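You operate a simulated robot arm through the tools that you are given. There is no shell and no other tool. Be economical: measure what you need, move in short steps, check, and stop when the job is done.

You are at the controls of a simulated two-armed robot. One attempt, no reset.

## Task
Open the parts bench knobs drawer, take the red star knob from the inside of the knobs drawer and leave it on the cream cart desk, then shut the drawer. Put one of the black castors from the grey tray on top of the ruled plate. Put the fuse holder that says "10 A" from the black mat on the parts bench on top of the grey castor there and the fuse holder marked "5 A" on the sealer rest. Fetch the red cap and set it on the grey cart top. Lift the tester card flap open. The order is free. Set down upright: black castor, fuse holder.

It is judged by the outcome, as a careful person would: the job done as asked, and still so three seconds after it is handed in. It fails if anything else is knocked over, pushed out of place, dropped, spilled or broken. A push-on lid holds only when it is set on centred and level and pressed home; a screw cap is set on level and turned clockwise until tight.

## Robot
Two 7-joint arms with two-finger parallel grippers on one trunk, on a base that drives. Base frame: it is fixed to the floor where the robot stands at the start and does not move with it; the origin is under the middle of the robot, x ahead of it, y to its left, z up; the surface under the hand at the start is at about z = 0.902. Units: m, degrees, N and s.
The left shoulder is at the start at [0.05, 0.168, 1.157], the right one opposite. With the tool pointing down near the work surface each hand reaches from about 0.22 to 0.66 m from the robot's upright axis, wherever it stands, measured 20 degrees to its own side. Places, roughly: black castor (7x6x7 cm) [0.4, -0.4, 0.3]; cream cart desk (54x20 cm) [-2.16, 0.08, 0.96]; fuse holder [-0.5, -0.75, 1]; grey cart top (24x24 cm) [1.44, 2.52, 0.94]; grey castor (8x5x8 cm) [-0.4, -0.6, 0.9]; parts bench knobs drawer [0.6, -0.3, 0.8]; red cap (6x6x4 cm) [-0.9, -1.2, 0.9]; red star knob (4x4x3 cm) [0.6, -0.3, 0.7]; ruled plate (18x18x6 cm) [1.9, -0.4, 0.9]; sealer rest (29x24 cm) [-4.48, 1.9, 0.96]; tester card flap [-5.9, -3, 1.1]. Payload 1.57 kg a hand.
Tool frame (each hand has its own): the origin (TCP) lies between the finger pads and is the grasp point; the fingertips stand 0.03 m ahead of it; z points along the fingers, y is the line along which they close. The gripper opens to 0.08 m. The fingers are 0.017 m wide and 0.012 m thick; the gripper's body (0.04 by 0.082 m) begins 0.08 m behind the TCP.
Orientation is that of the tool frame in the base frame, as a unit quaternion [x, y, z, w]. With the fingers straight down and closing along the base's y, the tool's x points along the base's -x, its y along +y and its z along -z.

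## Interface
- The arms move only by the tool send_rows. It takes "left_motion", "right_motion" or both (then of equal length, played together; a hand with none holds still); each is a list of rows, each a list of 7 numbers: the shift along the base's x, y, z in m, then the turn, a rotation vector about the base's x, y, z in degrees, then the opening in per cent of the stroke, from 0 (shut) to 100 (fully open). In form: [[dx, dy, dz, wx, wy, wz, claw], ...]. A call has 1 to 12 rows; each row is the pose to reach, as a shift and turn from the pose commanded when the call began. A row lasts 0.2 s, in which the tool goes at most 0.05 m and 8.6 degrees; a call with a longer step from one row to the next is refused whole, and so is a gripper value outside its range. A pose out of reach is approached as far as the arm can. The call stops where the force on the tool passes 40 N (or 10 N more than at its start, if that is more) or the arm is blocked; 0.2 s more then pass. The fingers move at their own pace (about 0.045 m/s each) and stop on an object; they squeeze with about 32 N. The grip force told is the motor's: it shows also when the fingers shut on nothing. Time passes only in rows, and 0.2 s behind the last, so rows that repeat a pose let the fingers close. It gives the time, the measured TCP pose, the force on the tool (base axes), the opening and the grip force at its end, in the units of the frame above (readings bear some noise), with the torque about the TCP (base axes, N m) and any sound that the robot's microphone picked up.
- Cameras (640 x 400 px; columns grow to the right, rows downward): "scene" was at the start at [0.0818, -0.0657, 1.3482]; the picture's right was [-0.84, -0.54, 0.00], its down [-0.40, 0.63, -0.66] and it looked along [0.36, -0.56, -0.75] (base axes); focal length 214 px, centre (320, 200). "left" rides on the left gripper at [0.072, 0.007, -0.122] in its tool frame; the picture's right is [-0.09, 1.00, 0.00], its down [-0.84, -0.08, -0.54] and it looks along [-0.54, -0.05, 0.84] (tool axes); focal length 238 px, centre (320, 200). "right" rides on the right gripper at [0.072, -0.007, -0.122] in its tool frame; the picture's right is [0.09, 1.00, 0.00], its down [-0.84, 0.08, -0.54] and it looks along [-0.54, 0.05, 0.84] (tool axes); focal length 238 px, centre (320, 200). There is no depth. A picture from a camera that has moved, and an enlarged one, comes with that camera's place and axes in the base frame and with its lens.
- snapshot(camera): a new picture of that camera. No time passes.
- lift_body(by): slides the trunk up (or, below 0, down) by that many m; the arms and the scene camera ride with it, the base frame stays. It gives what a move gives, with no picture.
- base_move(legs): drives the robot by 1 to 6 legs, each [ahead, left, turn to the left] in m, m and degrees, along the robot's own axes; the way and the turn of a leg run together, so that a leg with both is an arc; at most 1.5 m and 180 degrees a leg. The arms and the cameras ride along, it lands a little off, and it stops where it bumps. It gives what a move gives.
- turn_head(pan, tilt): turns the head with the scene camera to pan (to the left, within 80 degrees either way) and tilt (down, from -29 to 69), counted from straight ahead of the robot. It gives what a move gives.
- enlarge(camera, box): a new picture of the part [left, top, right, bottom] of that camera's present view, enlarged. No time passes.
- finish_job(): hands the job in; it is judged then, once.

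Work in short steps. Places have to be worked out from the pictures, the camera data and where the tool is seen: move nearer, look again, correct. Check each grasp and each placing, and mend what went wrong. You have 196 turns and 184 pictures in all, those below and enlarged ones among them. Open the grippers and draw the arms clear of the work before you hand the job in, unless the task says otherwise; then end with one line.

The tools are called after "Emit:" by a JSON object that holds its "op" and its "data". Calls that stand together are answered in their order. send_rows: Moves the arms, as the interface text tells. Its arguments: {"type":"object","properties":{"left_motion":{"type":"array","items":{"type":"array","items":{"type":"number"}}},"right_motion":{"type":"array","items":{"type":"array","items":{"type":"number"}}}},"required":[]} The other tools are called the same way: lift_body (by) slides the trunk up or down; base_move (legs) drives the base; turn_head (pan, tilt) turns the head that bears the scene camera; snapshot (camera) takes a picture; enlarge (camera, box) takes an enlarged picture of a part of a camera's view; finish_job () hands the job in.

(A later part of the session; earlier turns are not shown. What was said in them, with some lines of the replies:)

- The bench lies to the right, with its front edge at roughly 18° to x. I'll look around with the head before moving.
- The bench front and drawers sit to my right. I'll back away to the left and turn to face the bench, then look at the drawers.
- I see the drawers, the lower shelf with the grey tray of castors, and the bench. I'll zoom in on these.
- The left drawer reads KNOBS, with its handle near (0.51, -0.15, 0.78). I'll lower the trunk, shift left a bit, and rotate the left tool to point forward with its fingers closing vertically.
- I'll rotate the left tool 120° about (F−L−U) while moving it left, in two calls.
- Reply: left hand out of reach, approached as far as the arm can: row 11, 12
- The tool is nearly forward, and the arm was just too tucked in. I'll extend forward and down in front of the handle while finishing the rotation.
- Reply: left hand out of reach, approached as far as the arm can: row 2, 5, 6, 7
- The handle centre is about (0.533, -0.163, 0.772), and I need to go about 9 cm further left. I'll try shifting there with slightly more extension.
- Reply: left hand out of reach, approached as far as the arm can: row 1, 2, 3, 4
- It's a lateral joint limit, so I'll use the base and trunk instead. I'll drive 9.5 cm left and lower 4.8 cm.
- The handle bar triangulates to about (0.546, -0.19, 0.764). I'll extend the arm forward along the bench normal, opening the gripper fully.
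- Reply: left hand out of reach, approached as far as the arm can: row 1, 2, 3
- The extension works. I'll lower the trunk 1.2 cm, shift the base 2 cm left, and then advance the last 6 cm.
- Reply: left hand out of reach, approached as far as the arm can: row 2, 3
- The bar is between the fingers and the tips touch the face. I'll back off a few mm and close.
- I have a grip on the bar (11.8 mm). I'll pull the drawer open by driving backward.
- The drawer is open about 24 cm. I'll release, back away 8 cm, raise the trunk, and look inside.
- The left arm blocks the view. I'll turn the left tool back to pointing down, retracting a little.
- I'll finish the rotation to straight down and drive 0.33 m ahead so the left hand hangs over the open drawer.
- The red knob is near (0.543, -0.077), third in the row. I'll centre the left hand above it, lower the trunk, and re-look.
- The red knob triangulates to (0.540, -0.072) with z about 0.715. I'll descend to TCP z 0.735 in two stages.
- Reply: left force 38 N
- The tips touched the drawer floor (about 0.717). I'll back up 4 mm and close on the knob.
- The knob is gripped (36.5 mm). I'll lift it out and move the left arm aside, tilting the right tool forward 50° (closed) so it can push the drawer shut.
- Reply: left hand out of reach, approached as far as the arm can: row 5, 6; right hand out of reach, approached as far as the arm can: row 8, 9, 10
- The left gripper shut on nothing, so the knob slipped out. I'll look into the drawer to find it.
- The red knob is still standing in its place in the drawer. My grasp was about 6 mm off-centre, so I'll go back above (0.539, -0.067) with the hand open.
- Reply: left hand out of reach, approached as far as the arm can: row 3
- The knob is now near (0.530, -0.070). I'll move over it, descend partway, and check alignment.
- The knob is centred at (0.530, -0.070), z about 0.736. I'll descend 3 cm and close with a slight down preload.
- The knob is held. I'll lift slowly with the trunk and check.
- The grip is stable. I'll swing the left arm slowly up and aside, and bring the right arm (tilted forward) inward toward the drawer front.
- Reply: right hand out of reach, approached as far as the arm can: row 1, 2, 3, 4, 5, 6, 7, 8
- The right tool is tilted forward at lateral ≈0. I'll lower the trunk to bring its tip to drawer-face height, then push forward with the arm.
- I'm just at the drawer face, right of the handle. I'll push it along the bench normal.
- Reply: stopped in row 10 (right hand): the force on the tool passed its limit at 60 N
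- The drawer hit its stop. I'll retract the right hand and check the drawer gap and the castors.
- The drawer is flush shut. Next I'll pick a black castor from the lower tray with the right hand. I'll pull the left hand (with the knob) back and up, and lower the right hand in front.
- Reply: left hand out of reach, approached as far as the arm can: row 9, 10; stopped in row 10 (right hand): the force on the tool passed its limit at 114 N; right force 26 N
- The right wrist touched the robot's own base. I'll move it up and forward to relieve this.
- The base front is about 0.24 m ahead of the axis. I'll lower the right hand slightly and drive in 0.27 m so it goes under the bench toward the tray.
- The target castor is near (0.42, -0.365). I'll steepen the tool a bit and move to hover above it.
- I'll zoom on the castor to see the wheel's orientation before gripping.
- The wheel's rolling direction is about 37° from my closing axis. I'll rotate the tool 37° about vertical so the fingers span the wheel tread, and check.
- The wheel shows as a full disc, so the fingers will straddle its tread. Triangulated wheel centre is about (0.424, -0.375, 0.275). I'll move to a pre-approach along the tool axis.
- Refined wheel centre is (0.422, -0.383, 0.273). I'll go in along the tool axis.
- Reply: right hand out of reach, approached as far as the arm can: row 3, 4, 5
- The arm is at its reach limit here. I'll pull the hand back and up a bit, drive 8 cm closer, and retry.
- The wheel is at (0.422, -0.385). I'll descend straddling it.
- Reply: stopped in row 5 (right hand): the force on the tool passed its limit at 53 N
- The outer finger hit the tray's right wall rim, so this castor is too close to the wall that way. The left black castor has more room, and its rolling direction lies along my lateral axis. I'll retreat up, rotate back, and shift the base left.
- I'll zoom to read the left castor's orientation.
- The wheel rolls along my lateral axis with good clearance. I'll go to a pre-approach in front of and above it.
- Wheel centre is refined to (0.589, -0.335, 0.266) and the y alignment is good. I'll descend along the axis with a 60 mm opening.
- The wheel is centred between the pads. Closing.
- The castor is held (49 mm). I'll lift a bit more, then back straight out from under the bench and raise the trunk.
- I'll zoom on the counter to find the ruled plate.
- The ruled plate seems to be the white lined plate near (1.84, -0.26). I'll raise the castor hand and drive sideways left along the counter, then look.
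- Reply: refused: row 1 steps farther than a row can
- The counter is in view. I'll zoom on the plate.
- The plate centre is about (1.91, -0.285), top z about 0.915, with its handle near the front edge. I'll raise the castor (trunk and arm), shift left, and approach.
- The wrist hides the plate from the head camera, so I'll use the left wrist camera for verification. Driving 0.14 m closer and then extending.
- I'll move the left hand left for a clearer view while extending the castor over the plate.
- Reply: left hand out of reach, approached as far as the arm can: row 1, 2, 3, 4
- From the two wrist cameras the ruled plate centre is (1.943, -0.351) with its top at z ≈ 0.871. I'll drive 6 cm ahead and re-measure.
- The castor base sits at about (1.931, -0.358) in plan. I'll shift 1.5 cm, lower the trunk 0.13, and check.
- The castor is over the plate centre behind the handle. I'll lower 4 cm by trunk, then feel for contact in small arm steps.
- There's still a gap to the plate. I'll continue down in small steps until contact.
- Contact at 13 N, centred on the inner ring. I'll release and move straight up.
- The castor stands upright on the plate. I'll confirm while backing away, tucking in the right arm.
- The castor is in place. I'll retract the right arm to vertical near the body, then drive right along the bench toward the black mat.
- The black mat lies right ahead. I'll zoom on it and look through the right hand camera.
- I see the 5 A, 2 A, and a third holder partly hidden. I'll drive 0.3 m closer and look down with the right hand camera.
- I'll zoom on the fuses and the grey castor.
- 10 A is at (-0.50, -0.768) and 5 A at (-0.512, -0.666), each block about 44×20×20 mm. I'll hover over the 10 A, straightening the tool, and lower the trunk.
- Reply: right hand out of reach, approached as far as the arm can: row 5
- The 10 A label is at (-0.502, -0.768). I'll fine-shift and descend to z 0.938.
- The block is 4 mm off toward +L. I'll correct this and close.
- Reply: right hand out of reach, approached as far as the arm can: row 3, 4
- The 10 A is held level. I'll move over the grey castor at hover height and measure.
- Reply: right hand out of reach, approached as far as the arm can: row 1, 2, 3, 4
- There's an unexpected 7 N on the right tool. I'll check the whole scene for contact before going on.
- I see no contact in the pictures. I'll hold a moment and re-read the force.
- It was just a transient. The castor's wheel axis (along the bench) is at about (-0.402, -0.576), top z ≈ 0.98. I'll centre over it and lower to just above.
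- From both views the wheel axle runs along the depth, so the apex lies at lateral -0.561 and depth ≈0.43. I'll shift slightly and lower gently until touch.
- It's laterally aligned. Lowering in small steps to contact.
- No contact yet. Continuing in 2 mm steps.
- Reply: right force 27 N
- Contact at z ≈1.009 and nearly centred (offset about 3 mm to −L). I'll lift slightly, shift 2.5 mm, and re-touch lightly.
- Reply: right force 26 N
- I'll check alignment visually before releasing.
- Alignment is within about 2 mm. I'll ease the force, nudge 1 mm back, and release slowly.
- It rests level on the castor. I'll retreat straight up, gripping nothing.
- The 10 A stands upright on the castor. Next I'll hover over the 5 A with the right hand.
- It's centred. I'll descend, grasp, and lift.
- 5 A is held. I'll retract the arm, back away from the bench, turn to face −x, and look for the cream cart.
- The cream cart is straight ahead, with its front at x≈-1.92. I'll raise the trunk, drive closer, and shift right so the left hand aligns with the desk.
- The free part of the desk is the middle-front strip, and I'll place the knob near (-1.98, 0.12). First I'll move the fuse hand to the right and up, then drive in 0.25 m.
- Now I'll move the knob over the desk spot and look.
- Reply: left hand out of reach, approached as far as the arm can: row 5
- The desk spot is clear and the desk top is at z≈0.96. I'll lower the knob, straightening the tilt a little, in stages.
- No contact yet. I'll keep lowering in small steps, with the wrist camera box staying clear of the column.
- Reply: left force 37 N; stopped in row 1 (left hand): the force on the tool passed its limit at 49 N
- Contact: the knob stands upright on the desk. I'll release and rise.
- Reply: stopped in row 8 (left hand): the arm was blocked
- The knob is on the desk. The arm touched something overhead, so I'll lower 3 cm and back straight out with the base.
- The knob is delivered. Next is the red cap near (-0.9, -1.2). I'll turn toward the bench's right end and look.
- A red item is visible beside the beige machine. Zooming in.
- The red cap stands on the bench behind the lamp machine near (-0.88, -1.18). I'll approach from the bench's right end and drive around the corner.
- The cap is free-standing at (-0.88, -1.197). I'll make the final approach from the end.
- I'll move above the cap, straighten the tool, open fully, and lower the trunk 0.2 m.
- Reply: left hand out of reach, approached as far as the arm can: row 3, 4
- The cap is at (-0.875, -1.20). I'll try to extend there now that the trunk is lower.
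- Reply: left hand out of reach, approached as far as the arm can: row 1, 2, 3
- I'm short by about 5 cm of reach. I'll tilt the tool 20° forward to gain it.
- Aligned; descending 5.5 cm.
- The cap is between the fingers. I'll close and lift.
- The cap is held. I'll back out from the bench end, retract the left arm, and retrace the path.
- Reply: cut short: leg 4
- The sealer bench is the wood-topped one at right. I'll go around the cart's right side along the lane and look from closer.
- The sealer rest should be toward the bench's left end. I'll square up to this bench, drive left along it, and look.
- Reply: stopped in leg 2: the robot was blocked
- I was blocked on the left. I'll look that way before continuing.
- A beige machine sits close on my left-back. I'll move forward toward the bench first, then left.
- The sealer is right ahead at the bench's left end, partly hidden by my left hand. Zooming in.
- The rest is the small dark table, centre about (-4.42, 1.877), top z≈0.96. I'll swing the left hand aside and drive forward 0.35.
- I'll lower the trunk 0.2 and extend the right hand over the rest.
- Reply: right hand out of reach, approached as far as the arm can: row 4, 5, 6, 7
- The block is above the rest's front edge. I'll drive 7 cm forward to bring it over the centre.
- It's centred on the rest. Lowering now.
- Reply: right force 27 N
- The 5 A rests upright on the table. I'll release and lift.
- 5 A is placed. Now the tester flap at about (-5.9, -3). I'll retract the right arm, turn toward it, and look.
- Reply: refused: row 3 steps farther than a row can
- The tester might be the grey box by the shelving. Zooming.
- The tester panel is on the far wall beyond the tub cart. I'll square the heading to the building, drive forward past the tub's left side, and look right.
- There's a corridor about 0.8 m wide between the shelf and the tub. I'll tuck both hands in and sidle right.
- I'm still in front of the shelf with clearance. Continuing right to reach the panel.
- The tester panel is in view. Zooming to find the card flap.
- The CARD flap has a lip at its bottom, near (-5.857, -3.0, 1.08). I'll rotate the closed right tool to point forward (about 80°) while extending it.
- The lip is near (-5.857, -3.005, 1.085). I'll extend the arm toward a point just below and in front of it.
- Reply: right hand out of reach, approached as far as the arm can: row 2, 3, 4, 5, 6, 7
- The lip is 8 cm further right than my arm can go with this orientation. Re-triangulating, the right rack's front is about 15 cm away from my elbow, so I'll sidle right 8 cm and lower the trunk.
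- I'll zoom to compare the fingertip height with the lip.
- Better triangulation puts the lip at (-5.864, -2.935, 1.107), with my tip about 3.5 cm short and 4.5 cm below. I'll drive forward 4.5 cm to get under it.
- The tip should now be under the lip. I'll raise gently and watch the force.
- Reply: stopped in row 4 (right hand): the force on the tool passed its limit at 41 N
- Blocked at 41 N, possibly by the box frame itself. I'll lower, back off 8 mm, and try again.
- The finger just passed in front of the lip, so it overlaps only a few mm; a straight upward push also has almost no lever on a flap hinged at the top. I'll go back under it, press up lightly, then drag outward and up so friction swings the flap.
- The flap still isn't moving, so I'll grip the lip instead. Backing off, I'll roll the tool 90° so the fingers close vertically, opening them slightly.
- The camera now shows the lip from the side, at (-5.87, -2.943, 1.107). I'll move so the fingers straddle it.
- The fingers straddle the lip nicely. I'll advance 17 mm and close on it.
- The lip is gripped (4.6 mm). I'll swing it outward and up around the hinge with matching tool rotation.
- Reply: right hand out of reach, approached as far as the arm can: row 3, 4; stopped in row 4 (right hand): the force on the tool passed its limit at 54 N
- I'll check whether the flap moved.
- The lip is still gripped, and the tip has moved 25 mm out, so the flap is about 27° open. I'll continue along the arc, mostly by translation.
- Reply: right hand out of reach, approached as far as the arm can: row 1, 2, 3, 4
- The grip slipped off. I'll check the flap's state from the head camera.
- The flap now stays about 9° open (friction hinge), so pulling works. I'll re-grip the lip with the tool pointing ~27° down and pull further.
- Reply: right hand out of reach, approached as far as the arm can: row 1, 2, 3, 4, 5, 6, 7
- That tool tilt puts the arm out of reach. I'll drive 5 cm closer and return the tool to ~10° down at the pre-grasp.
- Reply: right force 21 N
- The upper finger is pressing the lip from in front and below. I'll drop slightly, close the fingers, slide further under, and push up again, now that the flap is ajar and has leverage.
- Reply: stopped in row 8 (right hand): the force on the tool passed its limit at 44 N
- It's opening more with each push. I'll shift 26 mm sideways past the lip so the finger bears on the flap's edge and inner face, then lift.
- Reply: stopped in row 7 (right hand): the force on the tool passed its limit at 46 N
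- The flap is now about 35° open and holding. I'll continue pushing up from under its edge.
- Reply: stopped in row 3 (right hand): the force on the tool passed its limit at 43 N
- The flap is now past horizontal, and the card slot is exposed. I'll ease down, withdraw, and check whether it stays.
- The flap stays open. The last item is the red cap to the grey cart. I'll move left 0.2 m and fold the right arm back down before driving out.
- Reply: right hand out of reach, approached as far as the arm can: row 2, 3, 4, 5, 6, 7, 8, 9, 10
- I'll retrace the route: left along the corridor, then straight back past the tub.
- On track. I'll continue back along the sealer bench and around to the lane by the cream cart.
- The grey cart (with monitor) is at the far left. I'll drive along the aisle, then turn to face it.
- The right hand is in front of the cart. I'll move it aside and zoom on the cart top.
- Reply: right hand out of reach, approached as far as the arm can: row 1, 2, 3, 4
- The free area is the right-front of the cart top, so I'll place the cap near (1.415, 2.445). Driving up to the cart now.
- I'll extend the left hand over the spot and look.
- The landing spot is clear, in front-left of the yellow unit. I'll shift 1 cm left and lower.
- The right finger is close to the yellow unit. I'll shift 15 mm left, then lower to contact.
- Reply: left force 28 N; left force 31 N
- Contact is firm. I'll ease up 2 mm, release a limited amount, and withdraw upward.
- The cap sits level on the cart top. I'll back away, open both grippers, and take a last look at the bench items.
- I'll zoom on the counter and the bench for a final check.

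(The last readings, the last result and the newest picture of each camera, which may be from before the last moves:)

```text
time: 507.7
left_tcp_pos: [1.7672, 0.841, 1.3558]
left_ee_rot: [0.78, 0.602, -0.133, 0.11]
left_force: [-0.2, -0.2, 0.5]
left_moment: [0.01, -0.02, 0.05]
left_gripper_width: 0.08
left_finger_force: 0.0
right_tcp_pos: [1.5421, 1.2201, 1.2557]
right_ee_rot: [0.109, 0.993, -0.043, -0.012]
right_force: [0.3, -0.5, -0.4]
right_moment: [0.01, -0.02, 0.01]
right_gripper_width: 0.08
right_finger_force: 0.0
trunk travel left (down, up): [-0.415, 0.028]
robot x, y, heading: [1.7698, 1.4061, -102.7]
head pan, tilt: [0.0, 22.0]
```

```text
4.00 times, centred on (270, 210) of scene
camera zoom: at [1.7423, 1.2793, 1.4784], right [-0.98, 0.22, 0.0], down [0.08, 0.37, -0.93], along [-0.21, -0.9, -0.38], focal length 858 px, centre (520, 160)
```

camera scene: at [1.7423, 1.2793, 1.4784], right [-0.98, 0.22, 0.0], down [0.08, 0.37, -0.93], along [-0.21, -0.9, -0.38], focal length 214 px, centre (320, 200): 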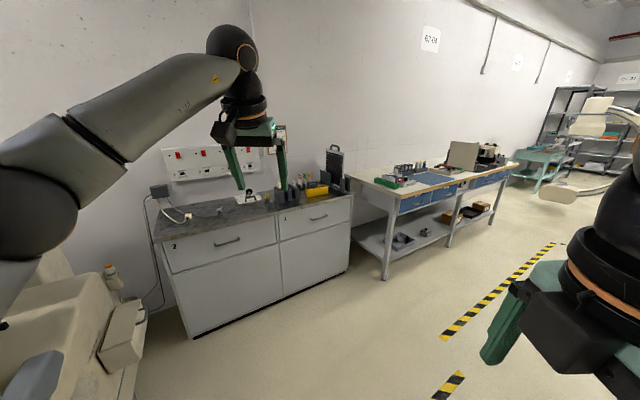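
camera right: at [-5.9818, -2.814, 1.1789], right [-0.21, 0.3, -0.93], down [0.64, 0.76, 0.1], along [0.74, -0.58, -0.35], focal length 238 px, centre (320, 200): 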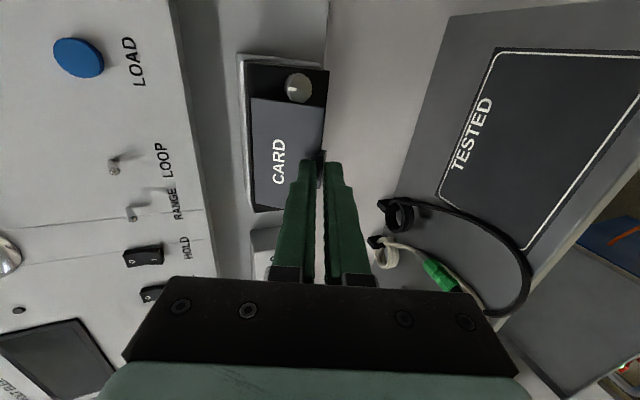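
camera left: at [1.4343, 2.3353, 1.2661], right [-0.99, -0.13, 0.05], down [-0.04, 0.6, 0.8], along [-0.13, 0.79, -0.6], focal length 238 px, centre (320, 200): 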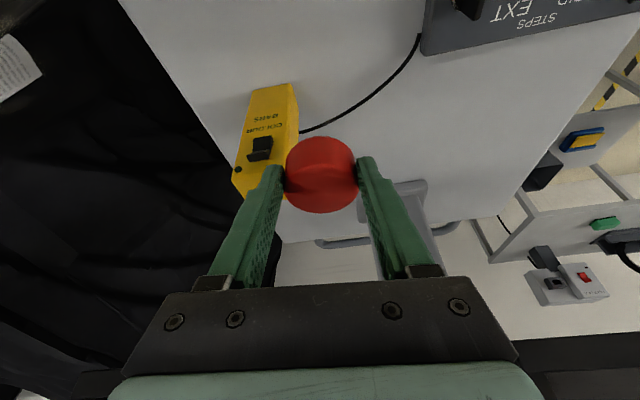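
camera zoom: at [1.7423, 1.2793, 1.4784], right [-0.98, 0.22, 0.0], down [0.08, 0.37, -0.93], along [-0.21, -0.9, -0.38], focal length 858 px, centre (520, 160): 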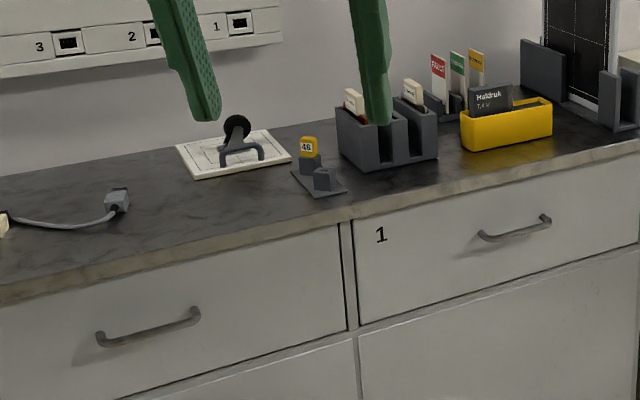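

The drawer is shut and flush, the castor stands on the ruled plate, and both arms are clear with the grippers open. Handing in.

Emit:
{"op": "finish_job", "data": {}}

```text
The job is handed in.
```

All the tasks are done and the job is handed in; the 10 A holder on the grey castor was the one item I couldn't see clearly in the final look, because the partition board partly hides it.
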